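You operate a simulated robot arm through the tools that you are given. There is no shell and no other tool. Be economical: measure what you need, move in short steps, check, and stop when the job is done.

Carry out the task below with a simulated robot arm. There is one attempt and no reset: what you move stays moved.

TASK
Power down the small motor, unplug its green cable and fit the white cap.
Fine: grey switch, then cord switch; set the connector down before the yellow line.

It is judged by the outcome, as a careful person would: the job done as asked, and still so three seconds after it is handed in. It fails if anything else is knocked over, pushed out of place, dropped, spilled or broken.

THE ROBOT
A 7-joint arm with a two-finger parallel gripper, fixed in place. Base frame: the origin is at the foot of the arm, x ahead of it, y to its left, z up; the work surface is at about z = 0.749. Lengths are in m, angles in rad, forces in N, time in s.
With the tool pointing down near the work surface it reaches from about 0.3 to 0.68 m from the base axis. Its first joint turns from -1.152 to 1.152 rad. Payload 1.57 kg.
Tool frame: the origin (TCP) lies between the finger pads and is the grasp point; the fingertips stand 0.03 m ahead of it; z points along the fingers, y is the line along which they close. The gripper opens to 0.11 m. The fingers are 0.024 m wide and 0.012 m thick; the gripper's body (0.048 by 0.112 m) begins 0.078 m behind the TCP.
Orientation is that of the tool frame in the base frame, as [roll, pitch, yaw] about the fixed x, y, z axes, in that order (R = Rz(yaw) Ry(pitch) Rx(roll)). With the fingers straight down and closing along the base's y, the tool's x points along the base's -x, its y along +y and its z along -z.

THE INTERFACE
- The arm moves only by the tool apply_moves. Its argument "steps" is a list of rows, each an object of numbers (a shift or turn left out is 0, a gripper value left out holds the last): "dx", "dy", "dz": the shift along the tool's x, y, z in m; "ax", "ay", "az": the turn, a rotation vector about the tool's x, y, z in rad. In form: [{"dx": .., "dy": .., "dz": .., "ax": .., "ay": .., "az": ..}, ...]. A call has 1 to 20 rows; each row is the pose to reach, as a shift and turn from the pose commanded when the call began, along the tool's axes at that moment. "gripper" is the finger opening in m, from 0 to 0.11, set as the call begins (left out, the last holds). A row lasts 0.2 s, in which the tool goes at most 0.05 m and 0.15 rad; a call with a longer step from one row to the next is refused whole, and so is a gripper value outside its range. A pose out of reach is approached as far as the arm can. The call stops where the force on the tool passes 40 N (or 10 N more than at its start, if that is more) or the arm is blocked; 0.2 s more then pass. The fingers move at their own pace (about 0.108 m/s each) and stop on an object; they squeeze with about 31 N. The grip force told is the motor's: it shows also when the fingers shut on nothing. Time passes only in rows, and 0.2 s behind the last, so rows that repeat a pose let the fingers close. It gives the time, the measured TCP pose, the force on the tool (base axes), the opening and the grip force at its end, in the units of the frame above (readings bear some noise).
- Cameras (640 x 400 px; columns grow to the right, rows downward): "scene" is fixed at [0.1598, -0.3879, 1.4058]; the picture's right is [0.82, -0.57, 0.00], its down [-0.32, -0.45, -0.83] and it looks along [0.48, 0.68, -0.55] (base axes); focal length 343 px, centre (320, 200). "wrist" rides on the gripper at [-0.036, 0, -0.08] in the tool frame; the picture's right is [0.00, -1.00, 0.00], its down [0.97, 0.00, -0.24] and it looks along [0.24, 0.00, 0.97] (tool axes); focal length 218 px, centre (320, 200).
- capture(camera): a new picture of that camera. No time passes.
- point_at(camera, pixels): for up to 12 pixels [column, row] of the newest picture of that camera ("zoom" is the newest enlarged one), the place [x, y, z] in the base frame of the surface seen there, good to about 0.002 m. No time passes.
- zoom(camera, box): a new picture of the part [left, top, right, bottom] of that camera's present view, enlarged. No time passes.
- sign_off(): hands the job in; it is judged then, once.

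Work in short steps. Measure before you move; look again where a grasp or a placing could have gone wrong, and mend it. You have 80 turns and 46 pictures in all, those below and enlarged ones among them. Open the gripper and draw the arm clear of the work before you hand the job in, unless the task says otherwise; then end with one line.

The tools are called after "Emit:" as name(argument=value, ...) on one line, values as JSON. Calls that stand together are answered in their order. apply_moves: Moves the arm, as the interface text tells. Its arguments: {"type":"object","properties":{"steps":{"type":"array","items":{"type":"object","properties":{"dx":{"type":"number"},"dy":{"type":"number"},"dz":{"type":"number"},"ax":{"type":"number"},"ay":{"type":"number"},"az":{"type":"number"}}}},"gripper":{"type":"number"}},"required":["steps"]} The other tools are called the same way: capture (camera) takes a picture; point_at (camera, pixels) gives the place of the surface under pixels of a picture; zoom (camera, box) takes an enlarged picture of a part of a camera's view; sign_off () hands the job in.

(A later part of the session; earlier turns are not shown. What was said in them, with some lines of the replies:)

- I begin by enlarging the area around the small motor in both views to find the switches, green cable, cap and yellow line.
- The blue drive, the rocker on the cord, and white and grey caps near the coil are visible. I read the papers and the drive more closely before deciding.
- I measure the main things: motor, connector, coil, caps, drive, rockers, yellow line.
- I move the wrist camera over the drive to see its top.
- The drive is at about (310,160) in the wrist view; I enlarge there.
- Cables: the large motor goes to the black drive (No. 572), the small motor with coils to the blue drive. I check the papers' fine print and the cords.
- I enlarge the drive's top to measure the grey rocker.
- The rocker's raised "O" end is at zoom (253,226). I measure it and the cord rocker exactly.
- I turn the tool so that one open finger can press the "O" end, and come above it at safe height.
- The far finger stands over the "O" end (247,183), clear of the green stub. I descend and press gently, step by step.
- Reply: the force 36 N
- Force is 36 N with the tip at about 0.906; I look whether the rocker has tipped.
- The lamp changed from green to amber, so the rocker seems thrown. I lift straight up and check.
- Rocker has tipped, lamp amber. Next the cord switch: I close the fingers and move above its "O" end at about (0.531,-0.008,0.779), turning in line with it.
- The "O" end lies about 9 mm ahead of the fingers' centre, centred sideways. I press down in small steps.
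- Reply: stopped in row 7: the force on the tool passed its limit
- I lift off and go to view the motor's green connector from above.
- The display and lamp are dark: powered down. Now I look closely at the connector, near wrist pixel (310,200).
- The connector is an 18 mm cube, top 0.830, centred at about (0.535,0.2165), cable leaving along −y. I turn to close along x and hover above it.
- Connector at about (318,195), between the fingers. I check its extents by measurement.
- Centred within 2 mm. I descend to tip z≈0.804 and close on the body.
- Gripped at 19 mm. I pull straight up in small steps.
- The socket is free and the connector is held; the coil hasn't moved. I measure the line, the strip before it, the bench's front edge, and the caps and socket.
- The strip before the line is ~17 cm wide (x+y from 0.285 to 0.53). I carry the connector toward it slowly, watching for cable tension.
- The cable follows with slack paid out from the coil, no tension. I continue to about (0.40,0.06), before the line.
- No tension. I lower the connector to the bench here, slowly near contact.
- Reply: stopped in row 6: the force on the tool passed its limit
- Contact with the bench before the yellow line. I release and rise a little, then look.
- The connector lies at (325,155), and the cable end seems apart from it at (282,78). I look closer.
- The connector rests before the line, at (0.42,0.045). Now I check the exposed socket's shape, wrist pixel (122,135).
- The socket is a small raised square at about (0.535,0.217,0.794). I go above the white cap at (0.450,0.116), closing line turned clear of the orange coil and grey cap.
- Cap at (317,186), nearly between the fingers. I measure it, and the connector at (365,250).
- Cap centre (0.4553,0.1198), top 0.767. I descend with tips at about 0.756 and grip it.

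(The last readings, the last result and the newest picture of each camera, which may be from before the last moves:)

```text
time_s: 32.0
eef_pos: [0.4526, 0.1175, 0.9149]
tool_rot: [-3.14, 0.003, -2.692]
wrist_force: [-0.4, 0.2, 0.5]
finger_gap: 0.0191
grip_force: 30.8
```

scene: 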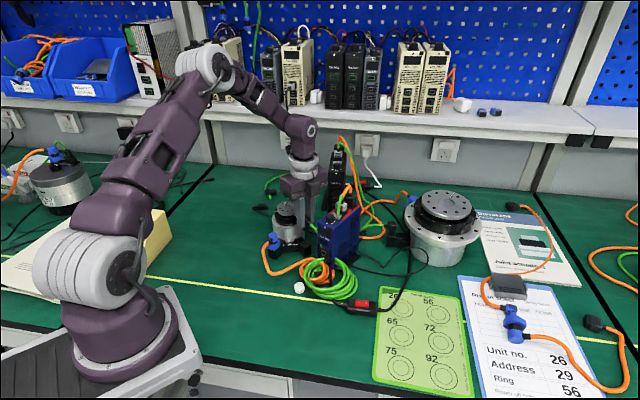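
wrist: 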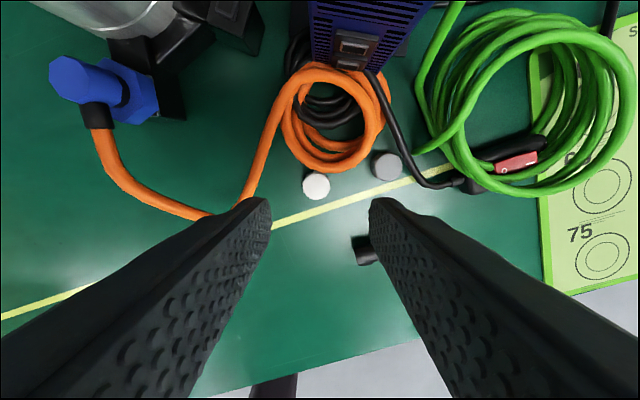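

Cap held (19 mm). I carry it up and over the socket, turning so the camera side stays over the motor, away from the drive.

Emit:
apply_moves(steps=[{"dz": -0.035}, {"dx": -0.013, "dy": 0.006, "dz": -0.035, "az": -0.134}, {"dx": -0.026, "dy": 0.012, "dz": -0.035, "az": -0.268}, {"dx": -0.039, "dy": 0.018, "dz": -0.035, "az": -0.402}, {"dx": -0.052, "dy": 0.024, "dz": -0.035, "az": -0.536}, {"dx": -0.065, "dy": 0.03, "dz": -0.035, "az": -0.67}, {"dx": -0.078, "dy": 0.036, "dz": -0.035, "az": -0.804}, {"dx": -0.091, "dy": 0.042, "dz": -0.035, "az": -0.938}, {"dx": -0.104, "dy": 0.048, "dz": -0.035, "az": -1.072}, {"dx": -0.1174, "dy": 0.0539, "dz": -0.035, "az": -1.207}, {"dx": -0.1174, "dy": 0.0539, "dz": -0.035, "az": -1.207}])

Emit:
zoom(camera="scene", box=[240, 170, 400, 320])

```text
time_s: 34.4
eef_pos: [0.5371, 0.2178, 0.9507]
tool_rot: [-3.138, 0.0, -1.485]
wrist_force: [-1.0, -0.6, 0.1]
finger_gap: 0.0186
grip_force: 30.9
```

```text
2.67 times, centred on (320, 245) of scene
```

zoom: 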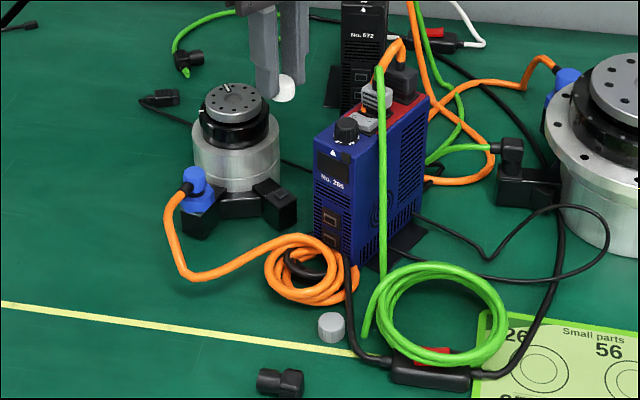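

The cap is above the socket. I descend part-way and take a few readings to average out noise.

Emit:
apply_moves(steps=[{"dz": 0.03}, {"dz": 0.06}, {"dz": 0.09}, {"dz": 0.09}])

Emit:
apply_moves(steps=[{}])

Emit:
apply_moves(steps=[{}])

Emit:
zoom(camera="scene", box=[285, 205, 335, 250])

```text
time_s: 35.4
eef_pos: [0.5376, 0.2177, 0.8591]
tool_rot: [-3.138, 0.0, -1.489]
wrist_force: [-0.3, -0.3, -0.4]
finger_gap: 0.0212
grip_force: 30.9
```

```text
time_s: 35.8
eef_pos: [0.5382, 0.2183, 0.8603]
tool_rot: [-3.136, 0.002, -1.485]
wrist_force: [-0.4, 0.6, -0.7]
finger_gap: 0.0213
grip_force: 31.0
```

```text
time_s: 36.2
eef_pos: [0.5381, 0.2165, 0.8605]
tool_rot: [-3.138, 0.0, -1.487]
wrist_force: [-0.1, -0.1, -0.2]
finger_gap: 0.0216
grip_force: 31.0
```

```text
8.89 times, centred on (310, 228) of scene
```

zoom: 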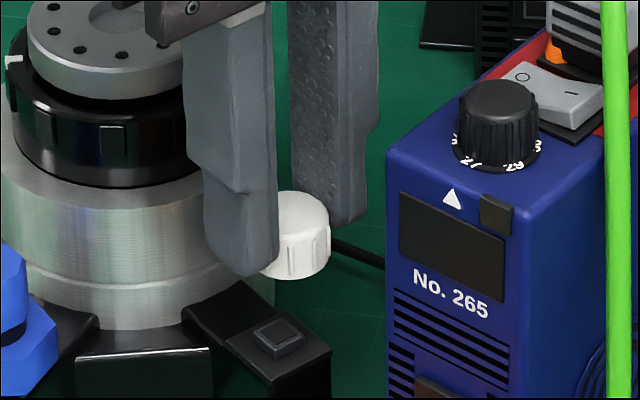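

The gap grew slightly and the cap seems to stick out to the right; I measure where it sits and the socket's centre.

Emit:
point_at(camera="zoom", pixels=[[295, 205], [325, 215], [310, 225], [285, 225], [300, 260], [320, 255], [328, 240], [278, 335], [255, 325], [280, 322], [302, 340], [275, 352]])

Emit:
apply_moves(steps=[{}])

```text
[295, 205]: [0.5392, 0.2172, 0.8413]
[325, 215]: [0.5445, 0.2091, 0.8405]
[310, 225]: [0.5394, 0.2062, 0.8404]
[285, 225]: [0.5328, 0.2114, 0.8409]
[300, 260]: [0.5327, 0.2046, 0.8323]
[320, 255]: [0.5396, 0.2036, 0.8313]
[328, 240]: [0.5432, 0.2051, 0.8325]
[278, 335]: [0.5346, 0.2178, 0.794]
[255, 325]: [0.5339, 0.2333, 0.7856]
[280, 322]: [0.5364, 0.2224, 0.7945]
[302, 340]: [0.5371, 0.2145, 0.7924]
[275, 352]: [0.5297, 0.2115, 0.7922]
```

```text
time_s: 36.6
eef_pos: [0.5391, 0.217, 0.8591]
tool_rot: [-3.138, -0.002, -1.486]
wrist_force: [-0.5, -0.8, -0.4]
finger_gap: 0.0214
grip_force: 31.1
```

The cap's centre is about (0.538,0.2145), the socket's (0.5346,0.2175). I correct by 3 mm each way and lower onto it.

Emit:
apply_moves(steps=[{"dx": -0.0033, "dy": 0.0032, "dz": 0.005}, {"dx": -0.0033, "dy": 0.0032, "dz": 0.015}, {"dx": -0.0033, "dy": 0.0032, "dz": 0.022}, {"dx": -0.0033, "dy": 0.0032, "dz": 0.022}])

Emit:
zoom(camera="scene", box=[285, 205, 335, 250])

Emit:
point_at(camera="zoom", pixels=[[280, 265], [300, 270], [270, 280], [290, 285], [280, 310], [300, 305], [310, 295], [265, 310]])

```text
time_s: 37.6
eef_pos: [0.5347, 0.2205, 0.8384]
tool_rot: [-3.139, 0.0, -1.487]
wrist_force: [0.1, -0.1, 0.4]
finger_gap: 0.0213
grip_force: 31.6
```

```text
8.89 times, centred on (310, 228) of scene
```

zoom: 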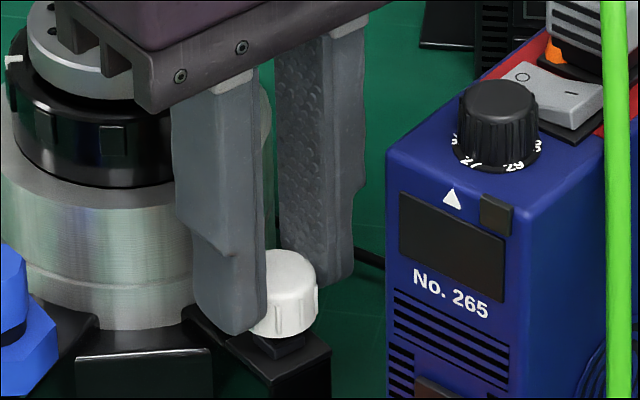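

```text
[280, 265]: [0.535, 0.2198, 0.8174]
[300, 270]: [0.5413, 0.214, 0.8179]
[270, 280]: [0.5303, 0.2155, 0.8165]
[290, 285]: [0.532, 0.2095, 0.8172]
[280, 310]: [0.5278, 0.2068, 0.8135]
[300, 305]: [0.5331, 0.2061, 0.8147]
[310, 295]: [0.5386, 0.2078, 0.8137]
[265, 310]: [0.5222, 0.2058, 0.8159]
```

Cap is centred over the socket. I press down in small steps.

Emit:
apply_moves(steps=[{"dz": 0.003}, {"dz": 0.005}, {"dz": 0.007}, {"dz": 0.009}, {"dz": 0.011}, {"dz": 0.013}, {"dz": 0.015}])

```text
time_s: 39.2
eef_pos: [0.5343, 0.2199, 0.8219]
tool_rot: [-3.135, 0.001, -1.487]
wrist_force: [-7.4, -8.5, 27.6]
finger_gap: 0.0218
grip_force: 30.8
```

27 N upward reaction: it's bottomed. I release gently, rise clear and look.

Emit:
apply_moves(gripper=0.05, steps=[{"dz": -0.001}, {"dz": -0.002}, {"dz": -0.002}, {"dz": -0.03}, {"dz": -0.07}, {"dz": -0.11}, {"dz": -0.15}, {"dz": -0.15}])

Emit:
zoom(camera="scene", box=[240, 200, 340, 320])

Emit:
point_at(camera="zoom", pixels=[[325, 100], [325, 115], [318, 108], [335, 108], [325, 125], [350, 130], [340, 115], [310, 115]])

```text
time_s: 41.0
eef_pos: [0.5325, 0.2226, 0.9753]
tool_rot: [-3.138, -0.001, -1.485]
wrist_force: [0.3, 1.1, 0.2]
finger_gap: 0.0503
grip_force: 0.0
```

```text
3.33 times, centred on (290, 260) of scene
```

zoom: 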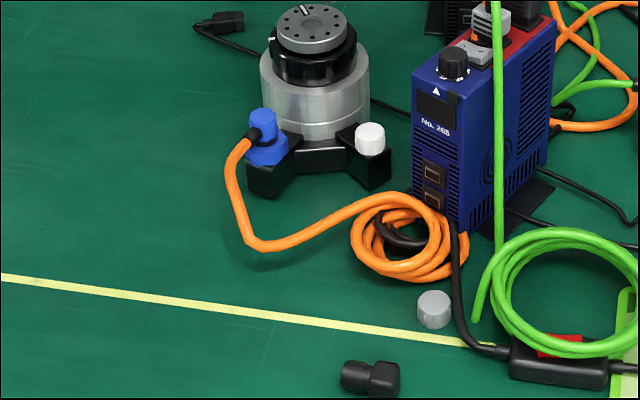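

```text
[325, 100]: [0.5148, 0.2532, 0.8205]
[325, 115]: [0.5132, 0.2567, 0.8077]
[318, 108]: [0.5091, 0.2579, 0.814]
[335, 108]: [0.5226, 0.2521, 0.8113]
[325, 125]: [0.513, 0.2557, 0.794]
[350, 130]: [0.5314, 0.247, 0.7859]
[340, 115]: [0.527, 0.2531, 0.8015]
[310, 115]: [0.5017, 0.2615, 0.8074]
```

The cap sits upright on the socket. I measure the cap and check the connector has stayed still.

Emit:
point_at(camera="zoom", pixels=[[370, 128], [360, 130], [380, 130], [370, 150], [370, 157], [385, 370], [350, 375], [390, 385], [370, 395], [434, 296]])

```text
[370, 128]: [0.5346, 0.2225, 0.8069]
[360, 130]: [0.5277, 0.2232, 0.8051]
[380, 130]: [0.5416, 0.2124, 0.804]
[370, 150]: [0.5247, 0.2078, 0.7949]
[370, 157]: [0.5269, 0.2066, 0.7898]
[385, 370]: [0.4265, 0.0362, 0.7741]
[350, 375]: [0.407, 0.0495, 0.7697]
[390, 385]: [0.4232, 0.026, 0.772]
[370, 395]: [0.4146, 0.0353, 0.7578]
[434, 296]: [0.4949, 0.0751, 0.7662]
```

The cap is fully seated (top 0.807, on the 0.790 plate) and the connector lies still before the line. I draw the arm up and back, then check once more.

Emit:
apply_moves(gripper=0.11, steps=[{"dz": -0.04}, {"dz": -0.08}, {"dz": -0.12}, {"dz": -0.16}, {"dz": -0.18, "dy": 0.03}, {"dz": -0.2, "dy": 0.07}, {"dz": -0.2, "dy": 0.11}, {"dz": -0.2, "dy": 0.11}])

Emit:
capture(camera="scene")

Emit:
zoom(camera="scene", box=[250, 190, 410, 320])

```text
time_s: 42.8
eef_pos: [0.4203, 0.2104, 1.1716]
tool_rot: [-3.139, -0.001, -1.487]
wrist_force: [-0.3, -0.9, -0.5]
finger_gap: 0.11
grip_force: 0.0
```

```text
2 pictures are left
```

scene: 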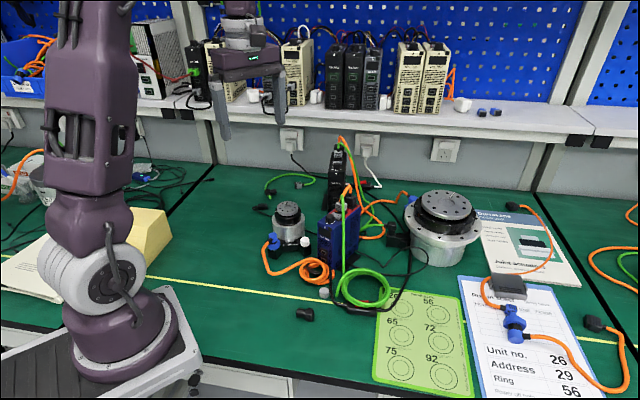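

```text
3.08 times, centred on (330, 255) of scene
```

zoom: 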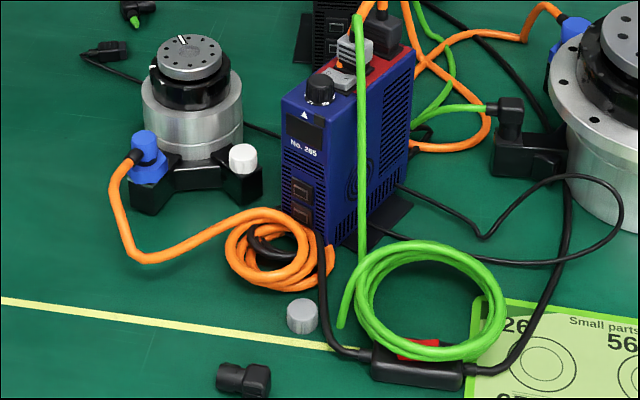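

Drive dark, both switches off, white cap seated, connector resting before the yellow line, everything else in place, and the arm clear. I hand in.

Emit:
sign_off()

```text
The job is handed in.
```

The small motor is powered down (grey switch first, then cord switch). Its green cable is unplugged with the connector on the arm's side of the yellow line, which is how I read "before", and the white cap is seated on the motor's socket. The connector tipped onto its side when I let go, its cable is not drawn reaching it in the pictures, and the green coil shifted so it now lies over the cord switch.
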